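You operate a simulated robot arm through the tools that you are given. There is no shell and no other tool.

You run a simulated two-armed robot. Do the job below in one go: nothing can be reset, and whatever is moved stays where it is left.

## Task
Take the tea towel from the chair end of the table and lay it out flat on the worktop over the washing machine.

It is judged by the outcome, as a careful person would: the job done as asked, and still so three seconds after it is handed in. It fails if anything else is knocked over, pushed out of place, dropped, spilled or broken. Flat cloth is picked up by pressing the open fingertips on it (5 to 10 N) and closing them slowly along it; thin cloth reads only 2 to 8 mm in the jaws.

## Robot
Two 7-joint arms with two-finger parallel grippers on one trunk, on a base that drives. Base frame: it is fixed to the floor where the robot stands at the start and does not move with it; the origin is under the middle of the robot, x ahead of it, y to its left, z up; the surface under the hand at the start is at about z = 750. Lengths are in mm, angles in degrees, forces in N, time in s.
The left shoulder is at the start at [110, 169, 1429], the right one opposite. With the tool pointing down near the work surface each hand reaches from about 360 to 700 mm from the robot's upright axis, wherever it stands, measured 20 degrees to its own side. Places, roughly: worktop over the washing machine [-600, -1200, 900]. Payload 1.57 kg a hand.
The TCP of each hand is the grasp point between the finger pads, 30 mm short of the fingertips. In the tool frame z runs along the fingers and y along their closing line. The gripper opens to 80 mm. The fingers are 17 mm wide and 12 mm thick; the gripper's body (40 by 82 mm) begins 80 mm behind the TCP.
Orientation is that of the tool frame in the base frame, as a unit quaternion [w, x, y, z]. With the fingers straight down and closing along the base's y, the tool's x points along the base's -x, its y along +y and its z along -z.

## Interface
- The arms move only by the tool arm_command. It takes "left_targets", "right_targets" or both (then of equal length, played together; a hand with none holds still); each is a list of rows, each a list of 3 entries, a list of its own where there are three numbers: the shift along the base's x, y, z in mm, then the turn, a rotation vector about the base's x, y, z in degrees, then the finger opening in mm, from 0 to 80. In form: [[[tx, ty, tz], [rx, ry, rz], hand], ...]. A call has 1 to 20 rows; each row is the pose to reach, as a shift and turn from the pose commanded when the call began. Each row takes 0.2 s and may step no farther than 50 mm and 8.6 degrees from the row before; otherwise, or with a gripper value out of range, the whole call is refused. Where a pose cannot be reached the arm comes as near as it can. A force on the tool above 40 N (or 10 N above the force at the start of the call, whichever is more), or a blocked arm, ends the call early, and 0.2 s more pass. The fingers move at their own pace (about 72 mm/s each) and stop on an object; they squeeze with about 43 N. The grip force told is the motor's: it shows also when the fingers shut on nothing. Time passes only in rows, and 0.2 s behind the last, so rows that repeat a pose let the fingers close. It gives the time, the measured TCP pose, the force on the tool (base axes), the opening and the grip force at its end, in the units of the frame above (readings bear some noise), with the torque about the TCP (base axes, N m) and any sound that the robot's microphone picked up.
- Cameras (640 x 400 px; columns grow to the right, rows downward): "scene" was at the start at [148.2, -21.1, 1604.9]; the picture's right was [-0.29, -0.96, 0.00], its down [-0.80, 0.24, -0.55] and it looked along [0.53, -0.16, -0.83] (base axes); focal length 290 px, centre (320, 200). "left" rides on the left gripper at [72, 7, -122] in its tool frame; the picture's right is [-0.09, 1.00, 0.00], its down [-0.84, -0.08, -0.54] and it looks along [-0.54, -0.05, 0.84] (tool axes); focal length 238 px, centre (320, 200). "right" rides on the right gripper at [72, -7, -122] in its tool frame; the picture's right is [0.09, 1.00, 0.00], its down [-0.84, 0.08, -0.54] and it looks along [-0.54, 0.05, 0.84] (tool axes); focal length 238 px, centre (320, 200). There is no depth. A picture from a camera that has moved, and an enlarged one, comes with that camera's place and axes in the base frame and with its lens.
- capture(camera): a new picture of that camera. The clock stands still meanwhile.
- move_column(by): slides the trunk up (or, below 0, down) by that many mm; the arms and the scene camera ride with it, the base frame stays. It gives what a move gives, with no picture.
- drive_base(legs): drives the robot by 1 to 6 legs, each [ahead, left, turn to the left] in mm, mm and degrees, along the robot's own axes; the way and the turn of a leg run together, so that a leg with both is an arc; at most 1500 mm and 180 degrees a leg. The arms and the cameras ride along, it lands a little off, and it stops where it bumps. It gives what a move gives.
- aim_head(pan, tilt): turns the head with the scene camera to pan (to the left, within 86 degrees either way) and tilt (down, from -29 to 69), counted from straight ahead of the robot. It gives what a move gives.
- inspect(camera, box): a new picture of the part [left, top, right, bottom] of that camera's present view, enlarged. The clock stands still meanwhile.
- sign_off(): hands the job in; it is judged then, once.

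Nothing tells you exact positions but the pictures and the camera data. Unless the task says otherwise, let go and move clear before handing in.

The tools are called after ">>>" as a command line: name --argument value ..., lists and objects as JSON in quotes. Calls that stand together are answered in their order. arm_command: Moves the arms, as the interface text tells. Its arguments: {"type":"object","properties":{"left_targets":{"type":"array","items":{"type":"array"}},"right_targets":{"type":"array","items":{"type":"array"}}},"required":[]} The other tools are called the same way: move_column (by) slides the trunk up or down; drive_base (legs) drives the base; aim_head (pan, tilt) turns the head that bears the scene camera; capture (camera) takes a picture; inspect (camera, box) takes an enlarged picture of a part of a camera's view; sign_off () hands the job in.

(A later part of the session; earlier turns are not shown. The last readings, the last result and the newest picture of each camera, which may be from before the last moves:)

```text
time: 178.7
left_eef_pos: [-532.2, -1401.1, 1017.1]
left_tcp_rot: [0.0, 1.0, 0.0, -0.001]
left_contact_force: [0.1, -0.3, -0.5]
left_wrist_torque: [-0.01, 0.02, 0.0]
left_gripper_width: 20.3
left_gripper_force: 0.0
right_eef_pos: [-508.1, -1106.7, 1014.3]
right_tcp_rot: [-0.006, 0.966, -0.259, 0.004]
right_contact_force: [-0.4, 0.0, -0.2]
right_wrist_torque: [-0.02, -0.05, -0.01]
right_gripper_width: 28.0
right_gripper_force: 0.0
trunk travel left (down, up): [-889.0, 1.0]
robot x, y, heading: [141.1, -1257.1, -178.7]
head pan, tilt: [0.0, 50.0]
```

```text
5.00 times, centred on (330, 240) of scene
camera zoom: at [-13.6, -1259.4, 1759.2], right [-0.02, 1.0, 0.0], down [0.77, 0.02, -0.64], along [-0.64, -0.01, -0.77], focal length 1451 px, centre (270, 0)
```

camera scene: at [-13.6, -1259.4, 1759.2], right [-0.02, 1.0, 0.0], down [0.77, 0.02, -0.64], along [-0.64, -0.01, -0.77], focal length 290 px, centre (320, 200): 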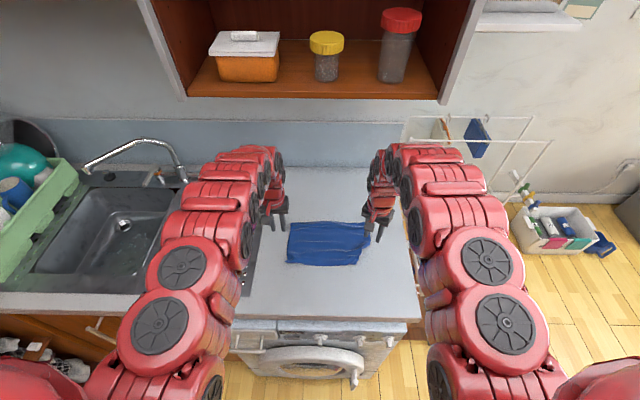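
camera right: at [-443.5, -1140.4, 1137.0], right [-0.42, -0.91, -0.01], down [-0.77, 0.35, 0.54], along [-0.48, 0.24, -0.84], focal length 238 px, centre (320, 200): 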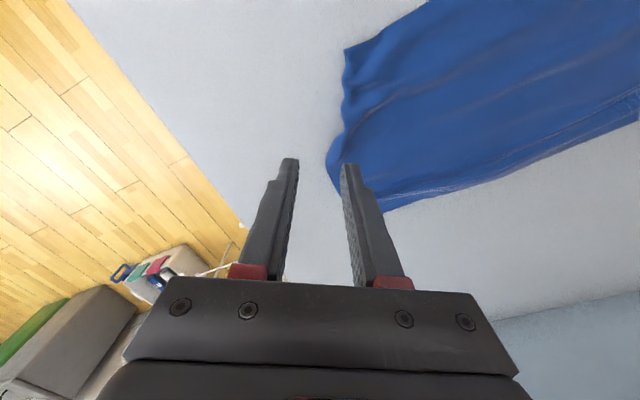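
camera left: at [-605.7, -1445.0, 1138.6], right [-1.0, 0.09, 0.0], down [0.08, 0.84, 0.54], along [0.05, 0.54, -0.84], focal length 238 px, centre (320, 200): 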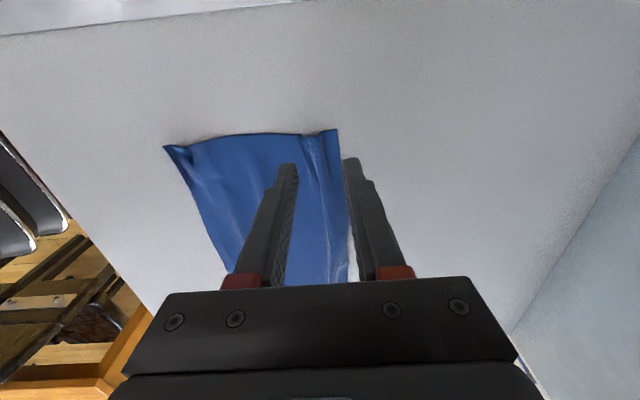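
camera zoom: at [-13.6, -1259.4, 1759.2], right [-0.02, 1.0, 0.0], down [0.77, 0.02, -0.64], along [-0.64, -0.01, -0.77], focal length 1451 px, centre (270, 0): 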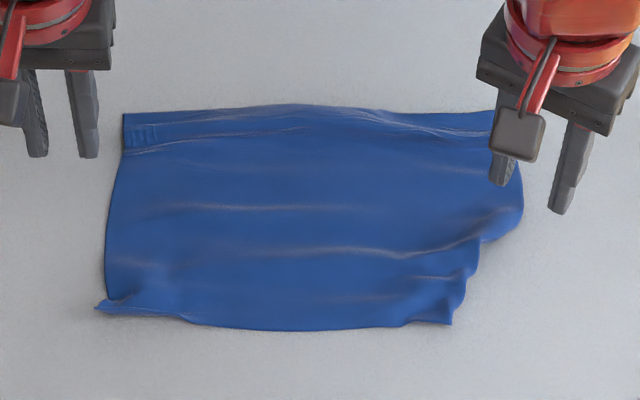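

Looking closely, the near right corner isn't folded under: it's the true corner, pulled inward with ripples along that edge. So a simple stroke will do: with fingers closed, press lightly just inside both near corners and draw them outward and towards me.

>>> arm_command --left_targets '[[[15, 11, 0], [0, 0, 0], 10], [[30, 22, 0], [0, 0, 0], 0], [[45, 33, -10], [0, 0, 0], 0], [[60, 43, -25], [0, 0, 0], 0], [[60, 43, -45], [0, 0, 0], 0], [[60, 43, -58], [0, 0, 0], 0], [[60, 43, -67], [0, 0, 0], 0]]' --right_targets '[[[12, -14, 0], [0, 0, 0], 14], [[24, -28, 0], [0, 0, 0], 0], [[36, -42, -10], [0, 0, 0], 0], [[45, -56, -25], [0, 0, 0], 0], [[45, -56, -42], [0, 0, 0], 0], [[45, -56, -55], [0, 0, 0], 0], [[45, -56, -64], [0, 0, 0], 0]]'

>>> inspect --camera "right" --box '[200, 50, 440, 250]'

>>> inspect --camera "left" --box '[200, 50, 440, 250]'

```text
time: 180.3
left_eef_pos: [-471.1, -1355.1, 949.7]
left_tcp_rot: [0.001, 1.0, 0.001, 0.0]
left_contact_force: [-1.0, 0.0, 0.0]
left_wrist_torque: [0.0, 0.01, -0.04]
left_gripper_width: 0.1
left_gripper_force: 21.0
right_eef_pos: [-464.6, -1162.7, 951.5]
right_tcp_rot: [-0.006, 0.966, -0.26, 0.003]
right_contact_force: [0.0, -0.5, 0.0]
right_wrist_torque: [0.02, 0.03, -0.01]
right_gripper_width: 0.2
right_gripper_force: 21.1
trunk travel left (down, up): [-889.0, 1.0]
robot x, y, heading: [144.6, -1257.4, -178.7]
head pan, tilt: [0.0, 50.0]
```

```text
2.00 times, centred on (320, 150) of right
camera zoom: at [-398.3, -1195.2, 1072.8], right [-0.42, -0.91, -0.01], down [-0.77, 0.35, 0.54], along [-0.48, 0.23, -0.84], focal length 477 px, centre (320, 300)
```

zoom: 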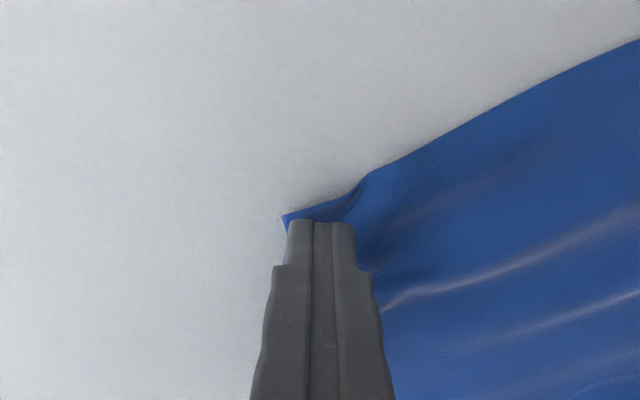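

```text
2.00 times, centred on (320, 150) of left
camera zoom: at [-399.7, -1363.9, 1070.7], right [-0.09, -1.0, 0.0], down [-0.84, 0.08, 0.54], along [-0.54, 0.05, -0.84], focal length 477 px, centre (320, 300)
```

zoom: 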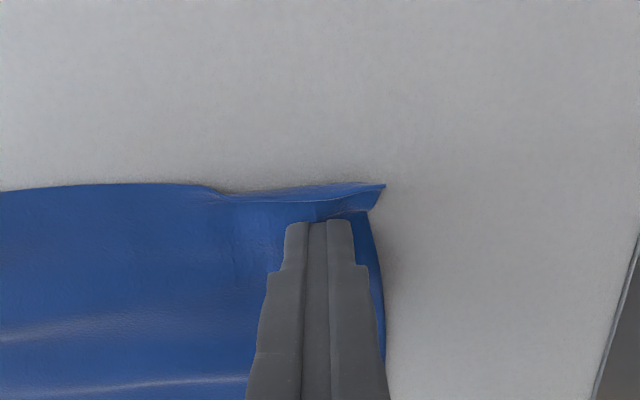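

>>> arm_command --left_targets '[[[0, 0, -4], [0, 0, 0], 0], [[0, 0, -7], [0, 0, 0], 0], [[0, 0, -8], [0, 0, 0], 0], [[0, 0, -8], [0, 0, 0], 0]]' --right_targets '[[[-3, -5, -4], [0, 0, 0], 0], [[-3, -5, -8], [0, 0, 0], 0], [[-3, -5, -9.5], [0, 0, 0], 0], [[-3, -5, -9.5], [0, 0, 0], 0]]'

```text
time: 181.3
left_eef_pos: [-471.3, -1357.0, 941.0]
left_tcp_rot: [0.001, 1.0, 0.001, -0.001]
left_contact_force: [0.1, 0.6, 0.3]
left_wrist_torque: [-0.05, -0.01, 0.04]
left_gripper_width: 0.0
left_gripper_force: 21.8
right_eef_pos: [-465.8, -1168.9, 941.8]
right_tcp_rot: [-0.006, 0.966, -0.258, 0.004]
right_contact_force: [1.2, 0.3, 7.2]
right_wrist_torque: [0.06, -0.02, 0.04]
right_gripper_width: 0.2
right_gripper_force: 21.0
trunk travel left (down, up): [-889.0, 1.0]
robot x, y, heading: [141.9, -1254.4, -178.9]
head pan, tilt: [0.0, 50.0]
```

>>> arm_command --left_targets '[[[0, 0, -0.8], [0, 0, 0], 0], [[0, 0, -1.2], [0, 0, 0], 0], [[0, 0, -1.2], [0, 0, 0], 0]]'

```text
time: 182.1
left_eef_pos: [-471.1, -1357.2, 940.5]
left_tcp_rot: [0.0, 1.0, -0.001, -0.003]
left_contact_force: [0.0, 0.0, 17.4]
left_wrist_torque: [-0.16, -0.02, 0.03]
left_gripper_width: 0.1
left_gripper_force: 21.5
right_eef_pos: [-463.1, -1168.9, 943.3]
right_tcp_rot: [-0.007, 0.966, -0.258, 0.004]
right_contact_force: [0.0, -0.3, 1.3]
right_wrist_torque: [0.0, 0.01, 0.02]
right_gripper_width: 0.0
right_gripper_force: 20.9
trunk travel left (down, up): [-889.0, 1.0]
robot x, y, heading: [144.2, -1255.0, -178.8]
head pan, tilt: [0.0, 50.0]
```

>>> arm_command --left_targets '[[[0, 0, 0.4], [0, 0, 0], 0], [[3, -1, 0.4], [0, 0, 0], 0], [[6, -2, 0.4], [0, 0, 0], 0], [[9, -3, 0.4], [0, 0, 0], 0], [[12, -4, 0.4], [0, 0, 0], 0], [[15, -5, 0.4], [0, 0, 0], 0], [[18, -6, 0.4], [0, 0, 0], 0], [[21, -7, 0.4], [0, 0, 0], 0]]' --right_targets '[[[0, 0, -0.5], [0, 0, 0], 0], [[3, 3, -0.5], [0, 0, 0], 0], [[6, 6, -0.5], [0, 0, 0], 0], [[9, 9, -0.5], [0, 0, 0], 0], [[12, 12, -0.5], [0, 0, 0], 0], [[15, 15, -0.5], [0, 0, 0], 0], [[18, 18, -0.5], [0, 0, 0], 0], [[21, 21, -0.5], [0, 0, 0], 0]]'

>>> inspect --camera "right" --box '[200, 50, 440, 250]'

>>> inspect --camera "left" --box '[200, 50, 440, 250]'

>>> inspect --camera "scene" --box '[270, 200, 390, 280]'

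```text
time: 183.9
left_eef_pos: [-450.2, -1365.4, 940.2]
left_tcp_rot: [0.0, 1.0, 0.0, -0.001]
left_contact_force: [-0.6, 1.3, 1.4]
left_wrist_torque: [0.0, -0.03, 0.04]
left_gripper_width: 0.1
left_gripper_force: 21.3
right_eef_pos: [-444.5, -1147.6, 942.2]
right_tcp_rot: [-0.006, 0.966, -0.259, 0.004]
right_contact_force: [-1.7, -2.1, 11.6]
right_wrist_torque: [-0.07, 0.13, 0.02]
right_gripper_width: 0.2
right_gripper_force: 21.3
trunk travel left (down, up): [-889.0, 1.0]
robot x, y, heading: [145.1, -1256.3, -178.9]
head pan, tilt: [0.0, 50.0]
```

```text
2.00 times, centred on (320, 150) of right
camera zoom: at [-379.3, -1180.7, 1063.6], right [-0.42, -0.91, -0.01], down [-0.77, 0.35, 0.54], along [-0.48, 0.24, -0.84], focal length 477 px, centre (320, 300)
```

zoom: 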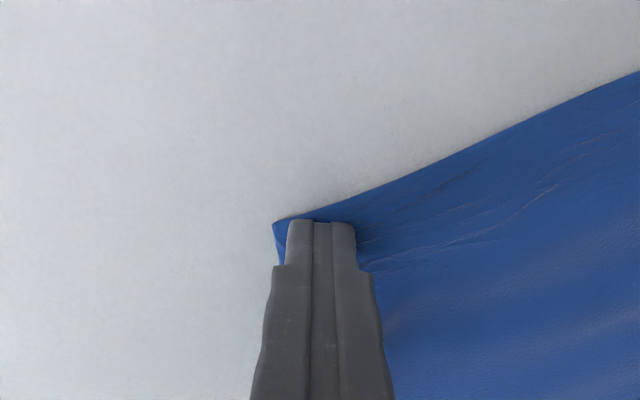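

```text
2.00 times, centred on (320, 150) of left
camera zoom: at [-377.6, -1372.6, 1063.4], right [-0.09, -1.0, 0.0], down [-0.84, 0.08, 0.54], along [-0.54, 0.05, -0.84], focal length 477 px, centre (320, 300)
```

zoom: 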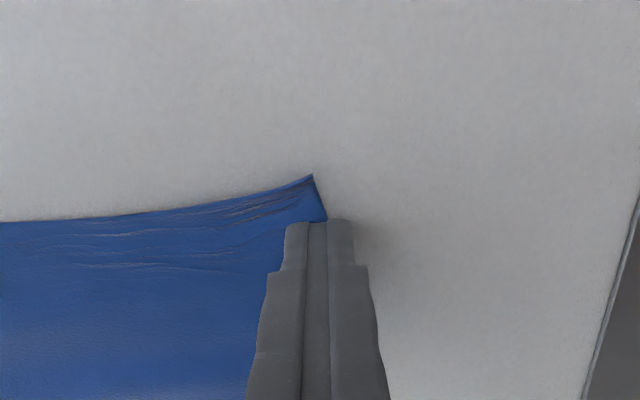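

```text
5.00 times, centred on (330, 240) of scene
camera zoom: at [-11.7, -1259.3, 1759.3], right [-0.02, 1.0, 0.0], down [0.77, 0.02, -0.64], along [-0.64, -0.01, -0.77], focal length 1451 px, centre (270, 0)
```

zoom: 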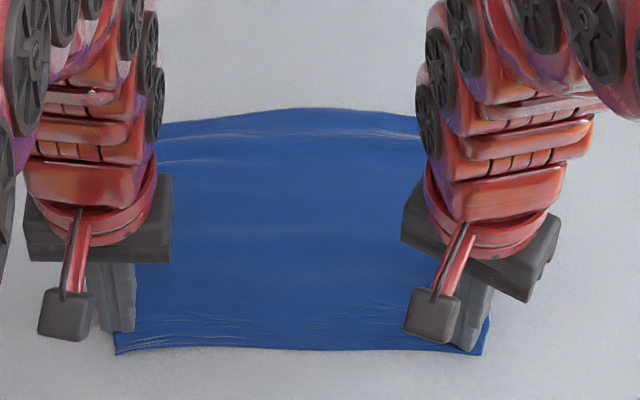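

That worked very well: the ripples are gone. Lifting both hands to check the corners.

>>> arm_command --left_targets '[[[0, 0, 8], [0, 0, 0], 0], [[0, -5, 25], [0, 0, 0], 0], [[0, -15, 50], [0, 0, 0], 0], [[0, -25, 75], [0, 0, 0], 0], [[-10, -35, 80], [0, 0, 0], 0]]' --right_targets '[[[0, 0, 8], [0, 0, 0], 0], [[0, 5, 25], [0, 0, 0], 0], [[0, 15, 50], [0, 0, 0], 0], [[0, 25, 75], [0, 0, 0], 0], [[-10, 35, 80], [0, 0, 0], 0]]'

>>> inspect --camera "right" --box '[200, 0, 520, 220]'

>>> inspect --camera "left" --box '[120, 0, 440, 220]'

>>> inspect --camera "scene" --box '[260, 200, 400, 290]'

```text
time: 185.1
left_eef_pos: [-460.0, -1398.5, 1018.8]
left_tcp_rot: [0.0, 1.0, -0.001, 0.0]
left_contact_force: [-0.5, 0.0, 0.4]
left_wrist_torque: [0.0, -0.07, -0.01]
left_gripper_width: 0.0
left_gripper_force: 21.5
right_eef_pos: [-455.8, -1110.6, 1022.9]
right_tcp_rot: [-0.007, 0.966, -0.258, 0.005]
right_contact_force: [-0.1, 0.0, 0.5]
right_wrist_torque: [0.0, 0.0, 0.0]
right_gripper_width: 0.0
right_gripper_force: 21.6
right hand out of reach, approached as far as the arm can: row 4
trunk travel left (down, up): [-889.0, 1.0]
robot x, y, heading: [141.2, -1255.8, -179.0]
head pan, tilt: [0.0, 50.0]
```

```text
1.82 times, centred on (360, 110) of right
camera zoom: at [-390.7, -1144.1, 1144.6], right [-0.42, -0.91, -0.01], down [-0.77, 0.34, 0.54], along [-0.48, 0.24, -0.84], focal length 433 px, centre (247, 364)
```

zoom: 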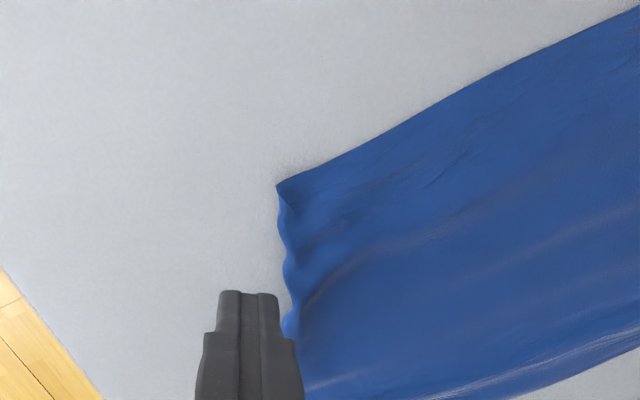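

```text
1.82 times, centred on (280, 110) of left
camera zoom: at [-388.7, -1406.0, 1141.0], right [-0.09, -1.0, 0.0], down [-0.84, 0.08, 0.54], along [-0.54, 0.05, -0.84], focal length 433 px, centre (393, 364)
```

zoom: 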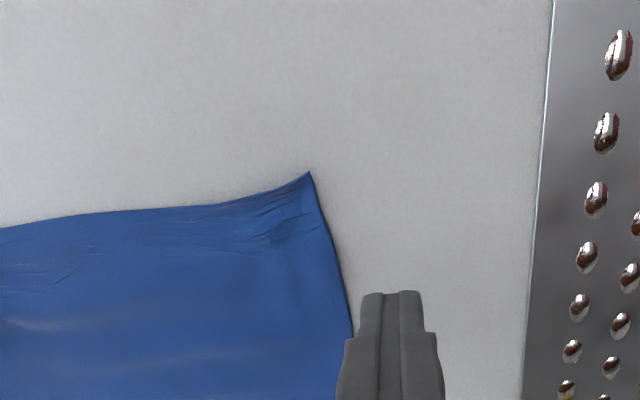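

```text
4.44 times, centred on (330, 245) of scene
camera zoom: at [-14.5, -1259.0, 1759.1], right [-0.02, 1.0, 0.0], down [0.77, 0.02, -0.64], along [-0.64, -0.01, -0.77], focal length 1290 px, centre (276, 0)
```

zoom: 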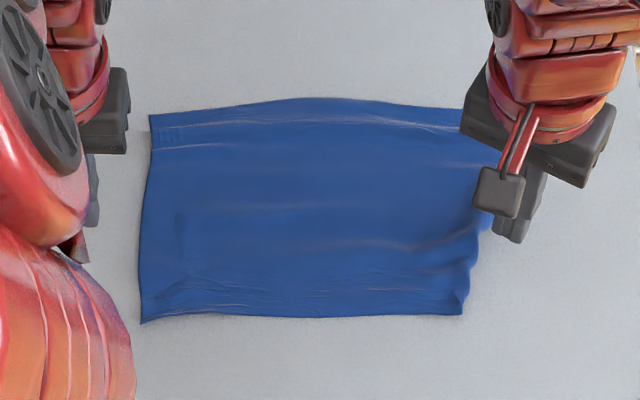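

The left half is excellent. The near edge is about 40 mm short on the right, so that corner must be folded under after all. I'll move the right hand aside for a clear view of that edge.

>>> arm_command --right_targets '[[[0, 15, 0], [0, 0, 0], 28], [[0, 30, 0], [0, 0, 0], 28], [[0, 45, 0], [0, 0, 0], 28], [[0, 60, 0], [0, 0, 0], 28]]'

>>> inspect --camera "right" --box '[260, 0, 580, 220]'

>>> inspect --camera "scene" --box '[330, 210, 400, 280]'

```text
time: 186.1
left_eef_pos: [-458.9, -1397.6, 1020.2]
left_tcp_rot: [0.0, 1.0, 0.001, 0.0]
left_contact_force: [0.6, -0.5, -0.1]
left_wrist_torque: [0.04, 0.04, 0.02]
left_gripper_width: 0.0
left_gripper_force: 21.4
right_eef_pos: [-456.0, -1051.6, 1023.1]
right_tcp_rot: [-0.006, 0.966, -0.258, 0.004]
right_contact_force: [0.2, 0.8, -0.3]
right_wrist_torque: [0.02, -0.01, 0.01]
right_gripper_width: 27.9
right_gripper_force: 0.1
trunk travel left (down, up): [-889.0, 1.0]
robot x, y, heading: [147.8, -1251.1, -178.5]
head pan, tilt: [0.0, 50.0]
```

```text
1.82 times, centred on (420, 110) of right
camera zoom: at [-390.6, -1084.4, 1143.9], right [-0.42, -0.91, -0.01], down [-0.77, 0.35, 0.54], along [-0.48, 0.23, -0.84], focal length 433 px, centre (138, 364)
```

zoom: 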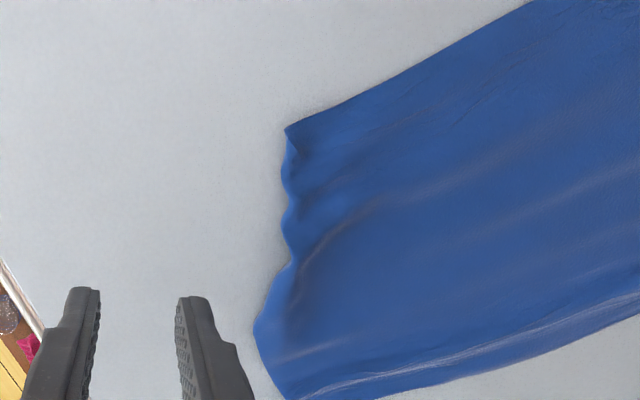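

```text
5.71 times, centred on (365, 245) of scene
camera zoom: at [-13.4, -1258.4, 1759.2], right [-0.02, 1.0, 0.0], down [0.77, 0.02, -0.64], along [-0.64, -0.01, -0.77], focal length 1659 px, centre (63, -57)
```

zoom: 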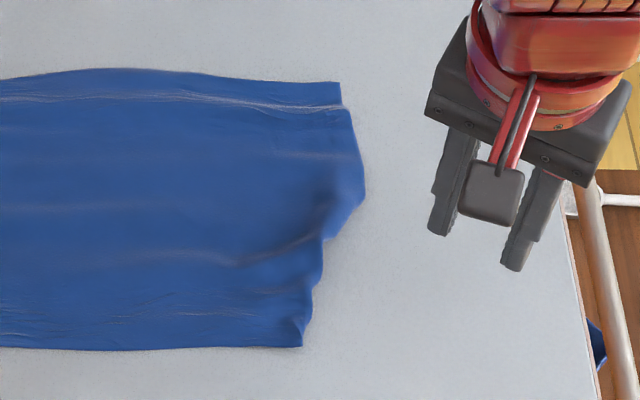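

Yes, the edge from about (−532, −1087) to (−431, −1131) is a fold with the corner tucked beneath. I'll pinch across that fold line, lift it so the tucked corner drops, and lay it back outward.

>>> arm_command --right_targets '[[[0, -15, 0], [0, 0, 7], 28], [[-2, -30, 0], [0, 0, 14], 28], [[-4, -45, -10], [0, 0, 14], 28], [[-5, -60, -25], [0, 0, 14], 28], [[-5, -75, -45], [0, 0, 14], 28], [[-5, -75, -62], [0, 0, 14], 28], [[-5, -75, -73], [0, 0, 14], 28]]'

>>> inspect --camera "right" --box '[200, 50, 440, 250]'

```text
time: 187.7
left_eef_pos: [-461.5, -1398.7, 1019.4]
left_tcp_rot: [0.0, 1.0, 0.0, -0.001]
left_contact_force: [0.6, 0.5, 0.2]
left_wrist_torque: [-0.01, -0.04, 0.0]
left_gripper_width: 0.0
left_gripper_force: 21.2
right_eef_pos: [-460.3, -1127.1, 948.0]
right_tcp_rot: [-0.007, 0.99, -0.139, 0.003]
right_contact_force: [0.9, -0.6, 0.4]
right_wrist_torque: [0.0, 0.02, -0.02]
right_gripper_width: 28.1
right_gripper_force: 0.1
trunk travel left (down, up): [-889.0, 1.0]
robot x, y, heading: [146.6, -1249.1, -178.9]
head pan, tilt: [0.0, 50.0]
```

```text
2.00 times, centred on (320, 150) of right
camera zoom: at [-389.5, -1143.8, 1069.9], right [-0.19, -0.98, -0.01], down [-0.83, 0.15, 0.54], along [-0.52, 0.11, -0.84], focal length 477 px, centre (320, 300)
```

zoom: 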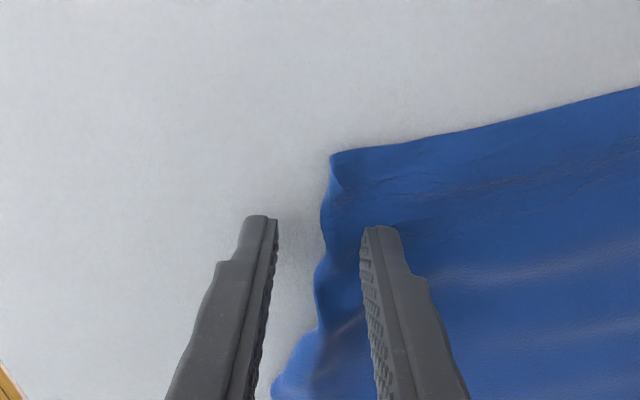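

>>> arm_command --right_targets '[[[0, -1, -3], [0, 0, 0], 28], [[0, -2, -5.5], [0, 0, 0], 28], [[0, -2, -6.5], [0, 0, 0], 28], [[0, -2, -6.5], [0, 0, 0], 28]]'

```text
time: 188.7
left_eef_pos: [-458.4, -1398.0, 1018.7]
left_tcp_rot: [-0.001, 1.0, 0.0, -0.001]
left_contact_force: [-0.3, -0.5, 0.1]
left_wrist_torque: [0.0, 0.0, 0.0]
left_gripper_width: 0.0
left_gripper_force: 20.7
right_eef_pos: [-460.3, -1130.6, 941.6]
right_tcp_rot: [-0.007, 0.99, -0.138, 0.003]
right_contact_force: [0.7, 0.3, 6.4]
right_wrist_torque: [-0.09, 0.06, 0.0]
right_gripper_width: 27.3
right_gripper_force: 0.0
trunk travel left (down, up): [-889.0, 1.0]
robot x, y, heading: [143.9, -1256.3, -178.6]
head pan, tilt: [0.0, 50.0]
```

>>> arm_command --right_targets '[[[0, 0, 0], [0, 0, 0], 25], [[0, 0, 0], [0, 0, 0], 22], [[0, 0, 0], [0, 0, 0], 19], [[0, 0, 0], [0, 0, 0], 16], [[0, 0, 0], [0, 0, 0], 13], [[0, 0, 0], [0, 0, 0], 10], [[0, 0, 0], [0, 0, 0], 7], [[0, 0, 0], [0, 0, 0], 4], [[0, 0, 0], [0, 0, 0], 0], [[0, 0, 0], [0, 0, 0], 0], [[0, 0, 0], [0, 0, 0], 0]]'

>>> inspect --camera "right" --box '[200, 50, 440, 250]'

```text
time: 191.1
left_eef_pos: [-459.2, -1398.3, 1020.1]
left_tcp_rot: [0.001, 1.0, 0.0, -0.001]
left_contact_force: [-0.2, -0.2, -1.0]
left_wrist_torque: [-0.01, 0.02, -0.02]
left_gripper_width: 0.0
left_gripper_force: 21.3
right_eef_pos: [-459.4, -1130.6, 941.6]
right_tcp_rot: [-0.006, 0.99, -0.139, 0.003]
right_contact_force: [0.2, -0.1, 5.2]
right_wrist_torque: [-0.06, 0.0, 0.0]
right_gripper_width: 2.4
right_gripper_force: 23.5
trunk travel left (down, up): [-889.0, 1.0]
robot x, y, heading: [140.7, -1255.9, -179.1]
head pan, tilt: [0.0, 50.0]
```

```text
2.00 times, centred on (320, 150) of right
camera zoom: at [-389.3, -1146.2, 1063.9], right [-0.18, -0.98, -0.01], down [-0.83, 0.15, 0.54], along [-0.53, 0.11, -0.84], focal length 477 px, centre (320, 300)
```

zoom: 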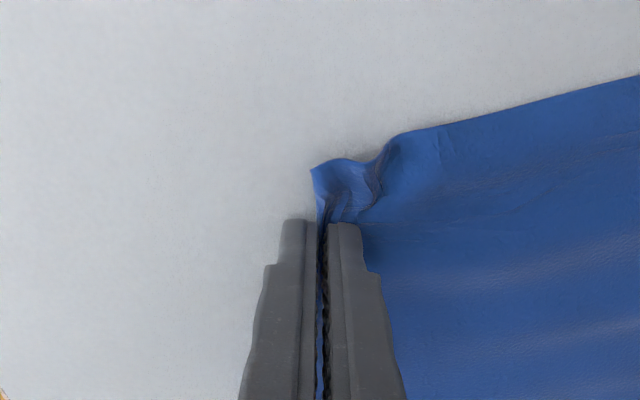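

Pinched (2.4 mm). Lifting that fold and moving it slightly outward.

>>> arm_command --right_targets '[[[0, 0, 10], [0, 0, 0], 0], [[0, 2, 22], [0, 0, 0], 0], [[0, 5, 35], [0, 0, 0], 0], [[0, 9, 48], [0, 0, 0], 0], [[0, 14, 60], [0, 0, 0], 0], [[0, 20, 68], [0, 0, 0], 0], [[0, 20, 68], [0, 0, 0], 0], [[0, 20, 68], [0, 0, 0], 0]]'

>>> capture --camera "right"

>>> inspect --camera "scene" --box '[260, 200, 400, 290]'

>>> capture --camera "left"

```text
time: 192.9
left_eef_pos: [-460.9, -1397.7, 1019.9]
left_tcp_rot: [-0.001, 1.0, 0.0, 0.0]
left_contact_force: [-0.9, -0.1, 0.2]
left_wrist_torque: [0.02, 0.0, 0.02]
left_gripper_width: 0.0
left_gripper_force: 21.2
right_eef_pos: [-458.9, -1109.9, 1009.5]
right_tcp_rot: [-0.007, 0.99, -0.138, 0.004]
right_contact_force: [0.4, 0.3, 0.2]
right_wrist_torque: [0.02, -0.02, 0.02]
right_gripper_width: 2.2
right_gripper_force: 23.4
trunk travel left (down, up): [-889.0, 1.0]
robot x, y, heading: [140.9, -1250.3, -178.9]
head pan, tilt: [0.0, 50.0]
```

```text
taken
camera right: at [-389.0, -1125.6, 1131.6], right [-0.18, -0.98, -0.01], down [-0.83, 0.15, 0.54], along [-0.53, 0.11, -0.84], focal length 238 px, centre (320, 200)
```

right: 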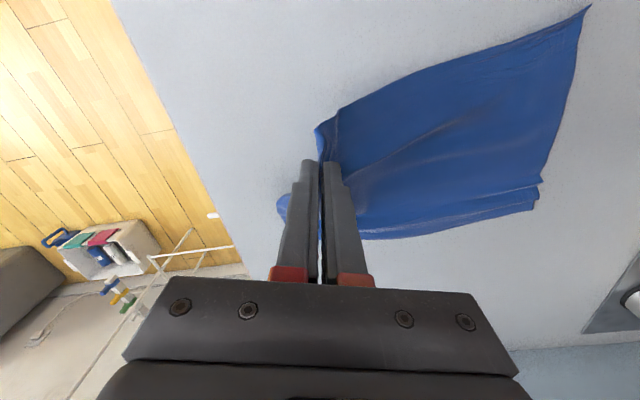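

```text
4.44 times, centred on (330, 245) of scene
camera zoom: at [-13.5, -1259.3, 1759.2], right [-0.02, 1.0, 0.0], down [0.77, 0.02, -0.64], along [-0.64, -0.01, -0.77], focal length 1290 px, centre (276, 0)
```

zoom: 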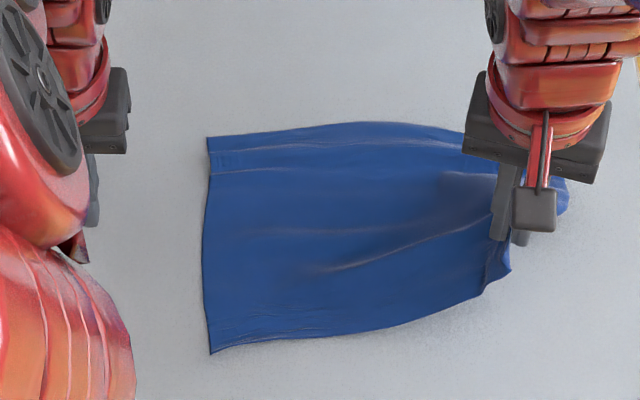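

```text
taken
camera left: at [-388.2, -1406.0, 1141.3], right [-0.09, -1.0, 0.0], down [-0.84, 0.08, 0.54], along [-0.54, 0.05, -0.84], focal length 238 px, centre (320, 200)
```

left: 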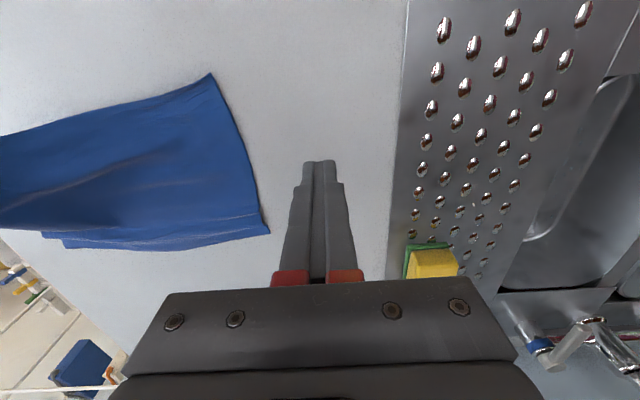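

The corner now dangles free below the fingers. Lowering while moving inward so it lies outward.

>>> arm_command --right_targets '[[[0, -3, -8], [0, 0, 0], 0], [[-1, -8, -16], [0, 0, 0], 0], [[-2, -14, -23], [0, 0, 0], 0], [[-3, -21, -30], [0, 0, 0], 0], [[-4, -28, -37], [0, 0, 0], 0], [[-5, -35, -44], [0, 0, 0], 0], [[-6, -42, -51], [0, 0, 0], 0], [[-7, -48, -58], [0, 0, 0], 0], [[-8, -52, -63], [0, 0, 0], 0]]'

>>> capture --camera "right"

>>> inspect --camera "scene" --box '[260, 200, 400, 290]'

```text
time: 194.9
left_eef_pos: [-459.7, -1399.0, 1020.1]
left_tcp_rot: [0.0, 1.0, 0.0, -0.001]
left_contact_force: [1.0, 0.9, -0.1]
left_wrist_torque: [0.02, -0.02, 0.01]
left_gripper_width: 0.1
left_gripper_force: 21.2
right_eef_pos: [-468.0, -1161.4, 946.0]
right_tcp_rot: [-0.007, 0.99, -0.138, 0.002]
right_contact_force: [-0.1, 0.3, 0.6]
right_wrist_torque: [0.01, 0.0, 0.0]
right_gripper_width: 2.2
right_gripper_force: 24.2
trunk travel left (down, up): [-889.0, 1.0]
robot x, y, heading: [143.6, -1254.3, -178.8]
head pan, tilt: [0.0, 50.0]
```

```text
taken
camera right: at [-398.0, -1177.3, 1067.6], right [-0.18, -0.98, -0.01], down [-0.83, 0.15, 0.54], along [-0.53, 0.11, -0.84], focal length 238 px, centre (320, 200)
```

right: 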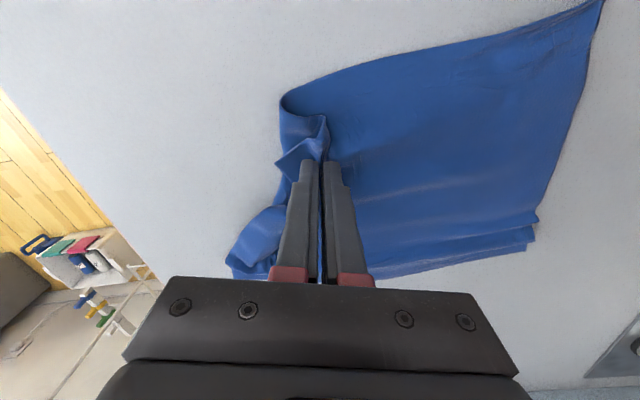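

```text
4.44 times, centred on (330, 245) of scene
camera zoom: at [-13.5, -1259.3, 1759.2], right [-0.02, 1.0, 0.0], down [0.77, 0.02, -0.64], along [-0.64, -0.01, -0.77], focal length 1290 px, centre (276, 0)
```

zoom: 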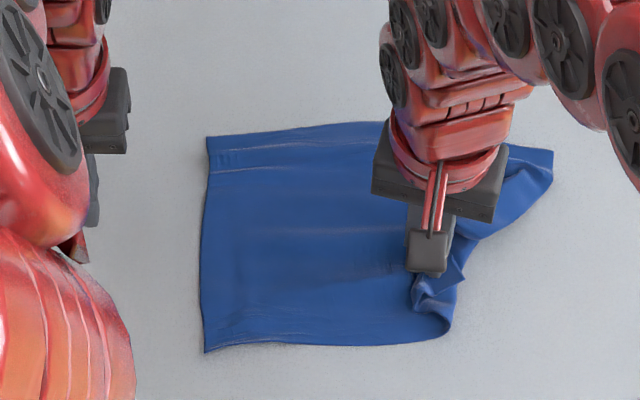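

The tucked corner is now on top and exposed, pointing outward. I'll release it here and look.

>>> arm_command --right_targets '[[[0, 0, 0], [0, 0, 0], 6], [[0, 0, 0], [0, 0, 0], 12], [[0, 0, 0], [0, 0, 0], 18], [[0, 0, 2], [0, 0, 0], 22], [[0, 0, 15], [0, 0, 0], 22], [[0, 0, 35], [0, 0, 0], 22], [[0, 0, 60], [0, 0, 0], 22], [[0, 20, 75], [0, 0, 0], 22], [[0, 45, 75], [0, 0, 0], 22], [[0, 70, 75], [0, 0, 0], 22]]'

>>> inspect --camera "right" --box '[200, 0, 520, 220]'

>>> inspect --camera "scene" --box '[260, 200, 400, 290]'

```text
time: 197.1
left_eef_pos: [-460.8, -1398.0, 1019.6]
left_tcp_rot: [0.001, 1.0, 0.001, -0.001]
left_contact_force: [-0.4, 0.0, 0.3]
left_wrist_torque: [-0.03, 0.03, 0.0]
left_gripper_width: 0.2
left_gripper_force: 21.3
right_eef_pos: [-468.1, -1090.6, 1022.2]
right_tcp_rot: [-0.006, 0.99, -0.138, 0.003]
right_contact_force: [0.4, 0.4, 0.0]
right_wrist_torque: [0.0, -0.01, -0.01]
right_gripper_width: 22.0
right_gripper_force: 0.0
trunk travel left (down, up): [-889.0, 1.0]
robot x, y, heading: [143.5, -1254.2, -178.9]
head pan, tilt: [0.0, 50.0]
```

```text
1.82 times, centred on (360, 110) of right
camera zoom: at [-397.3, -1107.1, 1143.8], right [-0.18, -0.98, -0.01], down [-0.83, 0.15, 0.54], along [-0.53, 0.11, -0.84], focal length 433 px, centre (247, 364)
```

zoom: 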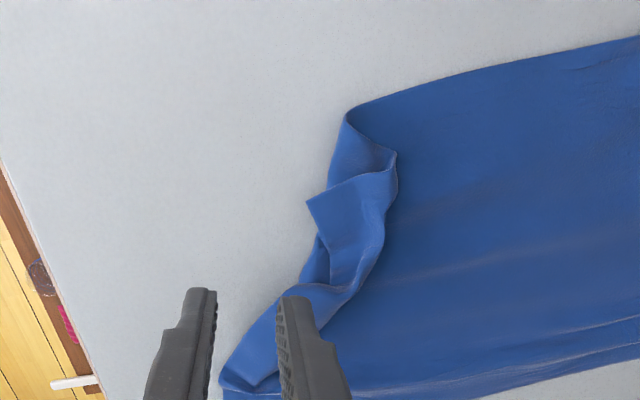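

```text
4.44 times, centred on (330, 245) of scene
camera zoom: at [-13.3, -1258.1, 1759.2], right [-0.02, 1.0, 0.0], down [0.77, 0.02, -0.64], along [-0.64, -0.01, -0.77], focal length 1290 px, centre (276, 0)
```

zoom: 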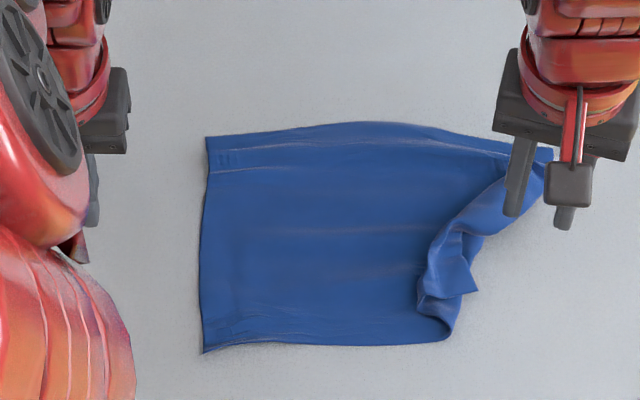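

Now the true corner is exposed on top. I'll pin the middle of the towel lightly with the left fingertips and stroke the corner out with the right, towards its proper place.

>>> arm_command --left_targets '[[[-2, 20, 0], [0, 0, 0], 0], [[-4, 45, 0], [0, 0, 0], 0], [[-6, 70, -5], [0, 0, 0], 0], [[-8, 95, -15], [0, 0, 0], 0], [[-10, 113, -30], [0, 0, 0], 0], [[-10, 113, -50], [0, 0, 0], 0], [[-10, 113, -68], [0, 0, 0], 0], [[-10, 113, -72], [0, 0, 0], 0]]' --right_targets '[[[2, -10, 0], [0, 0, 0], 0], [[5, -20, 0], [0, 0, 0], 0], [[8, -30, -5], [0, 0, 0], 0], [[11, -40, -15], [0, 0, 0], 0], [[11, -46, -30], [0, 0, 0], 0], [[11, -46, -50], [0, 0, 0], 0], [[11, -46, -64], [0, 0, 0], 0], [[11, -46, -72], [0, 0, 0], 0]]'

>>> inspect --camera "right" --box '[200, 50, 440, 250]'

>>> inspect --camera "left" --box '[120, 50, 440, 250]'

```text
time: 198.9
left_eef_pos: [-470.6, -1287.2, 948.5]
left_tcp_rot: [0.0, 1.0, 0.0, -0.001]
left_contact_force: [-0.5, 0.1, 0.1]
left_wrist_torque: [0.0, -0.01, 0.0]
left_gripper_width: 0.0
left_gripper_force: 20.7
right_eef_pos: [-457.8, -1136.6, 949.9]
right_tcp_rot: [-0.007, 0.99, -0.138, 0.002]
right_contact_force: [0.1, 0.4, -0.2]
right_wrist_torque: [-0.01, -0.02, 0.01]
right_gripper_width: 0.1
right_gripper_force: 21.5
trunk travel left (down, up): [-889.0, 1.0]
robot x, y, heading: [142.2, -1256.8, -178.7]
head pan, tilt: [0.0, 50.0]
```

```text
2.00 times, centred on (320, 150) of right
camera zoom: at [-387.0, -1153.6, 1071.8], right [-0.18, -0.98, -0.01], down [-0.83, 0.15, 0.54], along [-0.53, 0.11, -0.84], focal length 477 px, centre (320, 300)
```

zoom: 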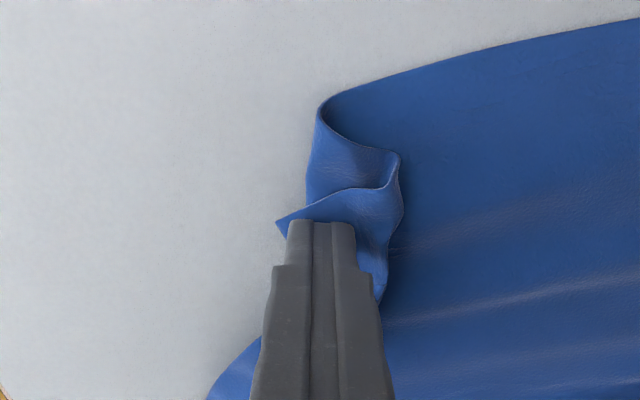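

```text
2.00 times, centred on (280, 150) of left
camera zoom: at [-399.2, -1293.9, 1070.2], right [-0.09, -1.0, 0.0], down [-0.84, 0.08, 0.54], along [-0.54, 0.05, -0.84], focal length 477 px, centre (400, 300)
```

zoom: 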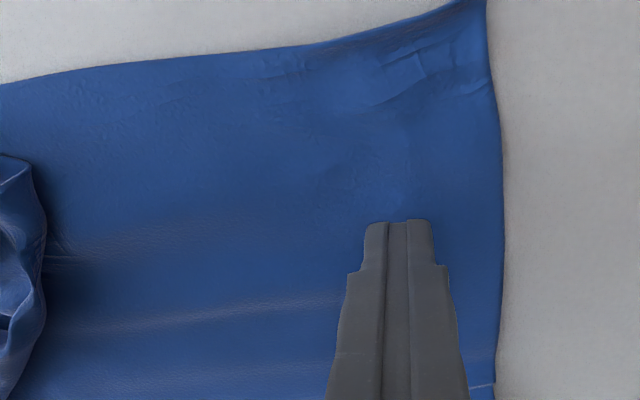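

>>> arm_command --left_targets '[[[0, 0, -4], [0, 0, 0], 0], [[0, 0, -7], [0, 0, 0], 0], [[0, 0, -7.8], [0, 0, 0], 0], [[0, 0, -7.8], [0, 0, 0], 0]]' --right_targets '[[[0, 0, -3], [0, 0, 0], 0], [[0, 0, -5], [0, 0, 0], 0], [[0, 0, -6], [0, 0, 0], 0], [[0, 0, -6], [0, 0, 0], 0]]'

```text
time: 199.9
left_eef_pos: [-470.2, -1287.3, 942.1]
left_tcp_rot: [0.001, 1.0, 0.001, -0.002]
left_contact_force: [-0.9, -0.3, 3.4]
left_wrist_torque: [0.0, 0.0, 0.01]
left_gripper_width: 0.1
left_gripper_force: 21.4
right_eef_pos: [-457.3, -1138.2, 943.9]
right_tcp_rot: [-0.007, 0.99, -0.139, 0.004]
right_contact_force: [0.1, 0.2, -0.3]
right_wrist_torque: [0.02, -0.05, -0.02]
right_gripper_width: 0.3
right_gripper_force: 21.2
trunk travel left (down, up): [-889.0, 1.0]
robot x, y, heading: [143.1, -1253.3, -178.7]
head pan, tilt: [0.0, 50.0]
```

>>> arm_command --left_targets '[[[0, 0, -0.3], [0, 0, 0], 0], [[0, 0, -0.3], [0, 0, 0], 0], [[0, 0, -0.3], [0, 0, 0], 0]]' --right_targets '[[[0, 0, -0.8], [0, 0, 0], 0], [[0, 0, -1.2], [0, 0, 0], 0], [[0, 0, -1.2], [0, 0, 0], 0]]'

```text
time: 200.7
left_eef_pos: [-470.2, -1286.9, 941.8]
left_tcp_rot: [0.0, 1.0, 0.0, -0.002]
left_contact_force: [-1.4, -0.8, 8.8]
left_wrist_torque: [0.0, 0.03, 0.0]
left_gripper_width: 0.2
left_gripper_force: 21.6
right_eef_pos: [-456.1, -1137.7, 943.9]
right_tcp_rot: [-0.007, 0.99, -0.139, 0.002]
right_contact_force: [-0.5, 0.6, 0.8]
right_wrist_torque: [0.03, 0.0, -0.03]
right_gripper_width: 0.1
right_gripper_force: 21.1
trunk travel left (down, up): [-889.0, 1.0]
robot x, y, heading: [143.1, -1252.4, -178.7]
head pan, tilt: [0.0, 50.0]
```

>>> arm_command --right_targets '[[[0, 0, -0.6], [0, 0, 0], 0], [[0, 0, -1], [0, 0, 0], 0], [[0, 0, -1], [0, 0, 0], 0]]'

```text
time: 201.5
left_eef_pos: [-469.0, -1285.8, 940.6]
left_tcp_rot: [0.0, 1.0, 0.0, 0.0]
left_contact_force: [-0.9, 1.0, 6.7]
left_wrist_torque: [0.0, 0.04, -0.01]
left_gripper_width: 0.0
left_gripper_force: 21.0
right_eef_pos: [-456.0, -1137.7, 942.4]
right_tcp_rot: [-0.007, 0.99, -0.138, 0.003]
right_contact_force: [-1.6, 0.5, 8.7]
right_wrist_torque: [0.03, 0.04, 0.0]
right_gripper_width: 0.0
right_gripper_force: 21.1
trunk travel left (down, up): [-889.0, 1.0]
robot x, y, heading: [139.8, -1257.7, -178.9]
head pan, tilt: [0.0, 50.0]
```

>>> arm_command --right_targets '[[[1.5, 2.5, 0], [0, 0, 0], 0], [[3, 5, 0], [0, 0, 0], 0], [[4.5, 7.5, 0], [0, 0, 0], 0], [[6, 10, -0.1], [0, 0, 0], 0], [[7.5, 12.5, -0.1], [0, 0, 0], 0], [[9, 15, -0.1], [0, 0, 0], 0], [[10.5, 17.5, -0.2], [0, 0, 0], 0], [[12, 20, -0.2], [0, 0, 0], 0], [[13.5, 22.5, -0.2], [0, 0, 0], 0], [[15, 25, -0.3], [0, 0, 0], 0]]'

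>>> inspect --camera "right" --box '[200, 50, 440, 250]'

```text
time: 203.7
left_eef_pos: [-467.8, -1287.2, 940.5]
left_tcp_rot: [0.0, 1.0, 0.0, -0.001]
left_contact_force: [-0.3, 2.1, 2.0]
left_wrist_torque: [0.07, -0.06, 0.0]
left_gripper_width: 0.0
left_gripper_force: 22.0
right_eef_pos: [-439.4, -1113.1, 942.1]
right_tcp_rot: [-0.007, 0.99, -0.139, 0.002]
right_contact_force: [-1.3, -5.2, 18.8]
right_wrist_torque: [-0.23, 0.07, -0.03]
right_gripper_width: 0.0
right_gripper_force: 21.0
trunk travel left (down, up): [-889.0, 1.0]
robot x, y, heading: [142.6, -1254.2, -178.9]
head pan, tilt: [0.0, 50.0]
```

```text
2.00 times, centred on (320, 150) of right
camera zoom: at [-370.4, -1129.1, 1063.8], right [-0.19, -0.98, -0.01], down [-0.83, 0.15, 0.54], along [-0.53, 0.11, -0.84], focal length 477 px, centre (320, 300)
```

zoom: 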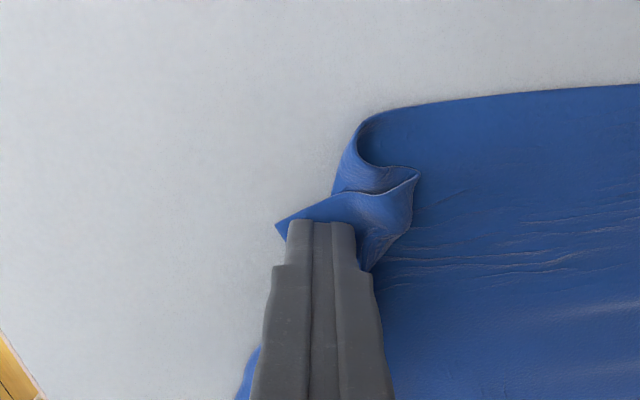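

Pressing pins the layers underneath too. Better to pinch just that corner, lift it slightly and carry it out.

>>> arm_command --right_targets '[[[0, 0, 5], [0, 0, 0], 0], [[-1, -1, 7], [0, 0, 0], 8], [[-2, -2, 7], [0, 0, 0], 18], [[-2, -2, 7], [0, 0, 0], 18], [[-2, -2, 3], [0, 0, 0], 18], [[-2, -2, 1.5], [0, 0, 0], 18], [[-2, -2, 1.5], [0, 0, 0], 18]]'

>>> inspect --camera "right" --box '[200, 50, 440, 250]'

```text
time: 205.3
left_eef_pos: [-469.7, -1285.5, 941.8]
left_tcp_rot: [0.0, 1.0, 0.0, -0.002]
left_contact_force: [-0.9, -0.5, 10.9]
left_wrist_torque: [-0.03, 0.06, -0.03]
left_gripper_width: 0.1
left_gripper_force: 21.3
right_eef_pos: [-442.6, -1114.6, 944.5]
right_tcp_rot: [-0.006, 0.99, -0.138, 0.003]
right_contact_force: [-0.6, -1.0, 0.9]
right_wrist_torque: [0.01, -0.02, 0.03]
right_gripper_width: 17.8
right_gripper_force: 0.1
trunk travel left (down, up): [-889.0, 1.0]
robot x, y, heading: [140.1, -1254.1, -178.6]
head pan, tilt: [0.0, 50.0]
```

```text
2.00 times, centred on (320, 150) of right
camera zoom: at [-372.8, -1130.4, 1065.4], right [-0.18, -0.98, -0.01], down [-0.83, 0.15, 0.54], along [-0.53, 0.11, -0.84], focal length 477 px, centre (320, 300)
```

zoom: 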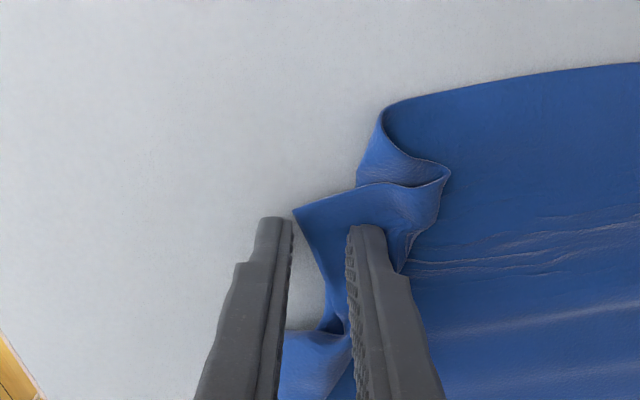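

>>> arm_command --right_targets '[[[0, -4, 1], [0, 0, 0], 18], [[0, -4, -0.5], [0, 0, 0], 18], [[0, -4, -1], [0, 0, 0], 18], [[0, -4, -1], [0, 0, 0], 15], [[0, -4, -1], [0, 0, 0], 12], [[0, -4, -1], [0, 0, 0], 9], [[0, -4, -1], [0, 0, 0], 6], [[0, -4, -1], [0, 0, 0], 3], [[0, -4, -1], [0, 0, 0], 0], [[0, -4, -1], [0, 0, 0], 0], [[0, -4, -1], [0, 0, 0], 0]]'

>>> inspect --camera "right" --box '[200, 50, 440, 250]'

```text
time: 207.7
left_eef_pos: [-469.2, -1285.9, 941.5]
left_tcp_rot: [0.0, 1.0, 0.0, -0.002]
left_contact_force: [-1.0, 1.0, 8.5]
left_wrist_torque: [0.05, 0.05, -0.03]
left_gripper_width: 0.0
left_gripper_force: 21.5
right_eef_pos: [-442.8, -1116.4, 941.9]
right_tcp_rot: [-0.006, 0.99, -0.138, 0.002]
right_contact_force: [-0.3, -2.1, 5.1]
right_wrist_torque: [-0.06, 0.03, 0.01]
right_gripper_width: 0.2
right_gripper_force: 21.8
trunk travel left (down, up): [-889.0, 1.0]
robot x, y, heading: [140.6, -1256.4, -178.7]
head pan, tilt: [0.0, 50.0]
```

```text
2.00 times, centred on (320, 150) of right
camera zoom: at [-372.8, -1134.5, 1064.2], right [-0.18, -0.98, -0.01], down [-0.83, 0.15, 0.54], along [-0.53, 0.11, -0.84], focal length 477 px, centre (320, 300)
```

zoom: 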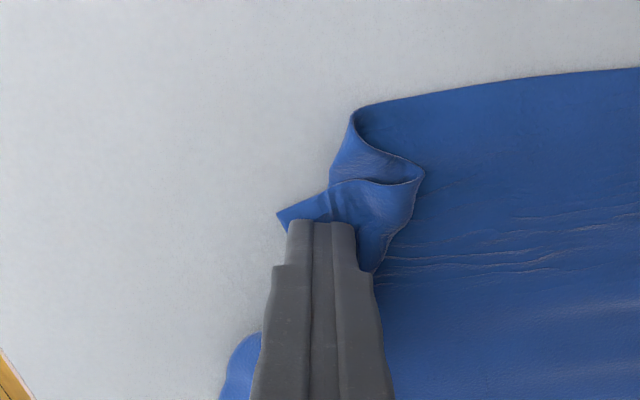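

>>> arm_command --right_targets '[[[0, 0, 5], [0, 0, 0], 0], [[1, -5, 6], [0, 0, 0], 10], [[3, -11, 6], [0, 0, 0], 17], [[3, -11, 6], [0, 0, 0], 17], [[3, -11, 3], [0, 0, 0], 17], [[3, -11, 0.5], [0, 0, 0], 17], [[3, -11, -0.2], [0, 0, 0], 17], [[3, -11, -0.2], [0, 0, 0], 17]]'

>>> inspect --camera "right" --box '[200, 50, 440, 250]'

```text
time: 209.5
left_eef_pos: [-470.2, -1285.7, 941.5]
left_tcp_rot: [-0.001, 1.0, 0.0, 0.0]
left_contact_force: [-0.6, 0.7, 6.1]
left_wrist_torque: [-0.01, 0.04, 0.01]
left_gripper_width: 0.0
left_gripper_force: 21.3
right_eef_pos: [-440.6, -1129.4, 943.7]
right_tcp_rot: [-0.007, 0.99, -0.139, 0.001]
right_contact_force: [0.1, 0.3, 10.5]
right_wrist_torque: [-0.12, 0.03, 0.01]
right_gripper_width: 16.8
right_gripper_force: 0.0
trunk travel left (down, up): [-889.0, 1.0]
robot x, y, heading: [144.1, -1257.0, -178.6]
head pan, tilt: [0.0, 50.0]
```

```text
2.00 times, centred on (320, 150) of right
camera zoom: at [-369.8, -1145.6, 1064.1], right [-0.18, -0.98, -0.01], down [-0.83, 0.15, 0.54], along [-0.53, 0.11, -0.84], focal length 477 px, centre (320, 300)
```

zoom: 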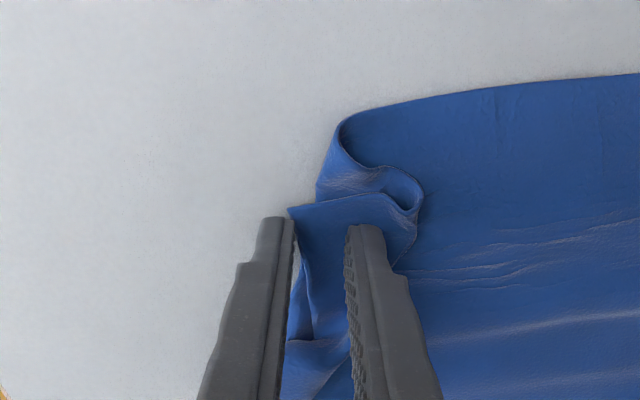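

I'll press only on the very tip of the corner, which lies over bare worktop, and draw that outward instead.

>>> arm_command --right_targets '[[[0, 0, 5], [0, 0, 0], 17], [[3, 4, 7], [0, 0, 0], 8], [[6, 8, 7], [0, 0, 0], 0], [[6, 8, 7], [0, 0, 0], 0], [[6, 8, 3], [0, 0, 0], 0], [[6, 8, 0], [0, 0, 0], 0], [[6, 8, -1.5], [0, 0, 0], 0], [[6, 8, -1.5], [0, 0, 0], 0]]'

>>> inspect --camera "right" --box '[200, 50, 440, 250]'

```text
time: 211.3
left_eef_pos: [-468.8, -1286.9, 942.6]
left_tcp_rot: [0.0, 1.0, -0.001, -0.002]
left_contact_force: [0.3, 0.0, -0.2]
left_wrist_torque: [0.01, -0.01, 0.0]
left_gripper_width: 0.0
left_gripper_force: 21.4
right_eef_pos: [-434.5, -1121.5, 943.0]
right_tcp_rot: [-0.007, 0.99, -0.138, 0.001]
right_contact_force: [-0.3, -0.2, 24.3]
right_wrist_torque: [-0.2, 0.12, 0.04]
right_gripper_width: 0.0
right_gripper_force: 21.3
trunk travel left (down, up): [-889.0, 1.0]
robot x, y, heading: [142.2, -1253.8, -178.7]
head pan, tilt: [0.0, 50.0]
```

```text
2.00 times, centred on (320, 150) of right
camera zoom: at [-363.7, -1138.2, 1063.6], right [-0.18, -0.98, -0.01], down [-0.83, 0.15, 0.54], along [-0.53, 0.11, -0.84], focal length 477 px, centre (320, 300)
```

zoom: 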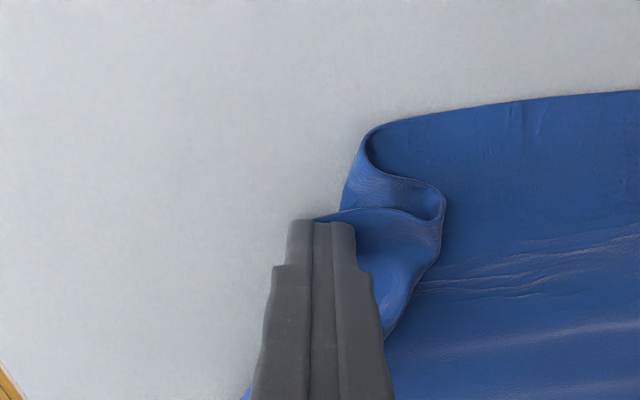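

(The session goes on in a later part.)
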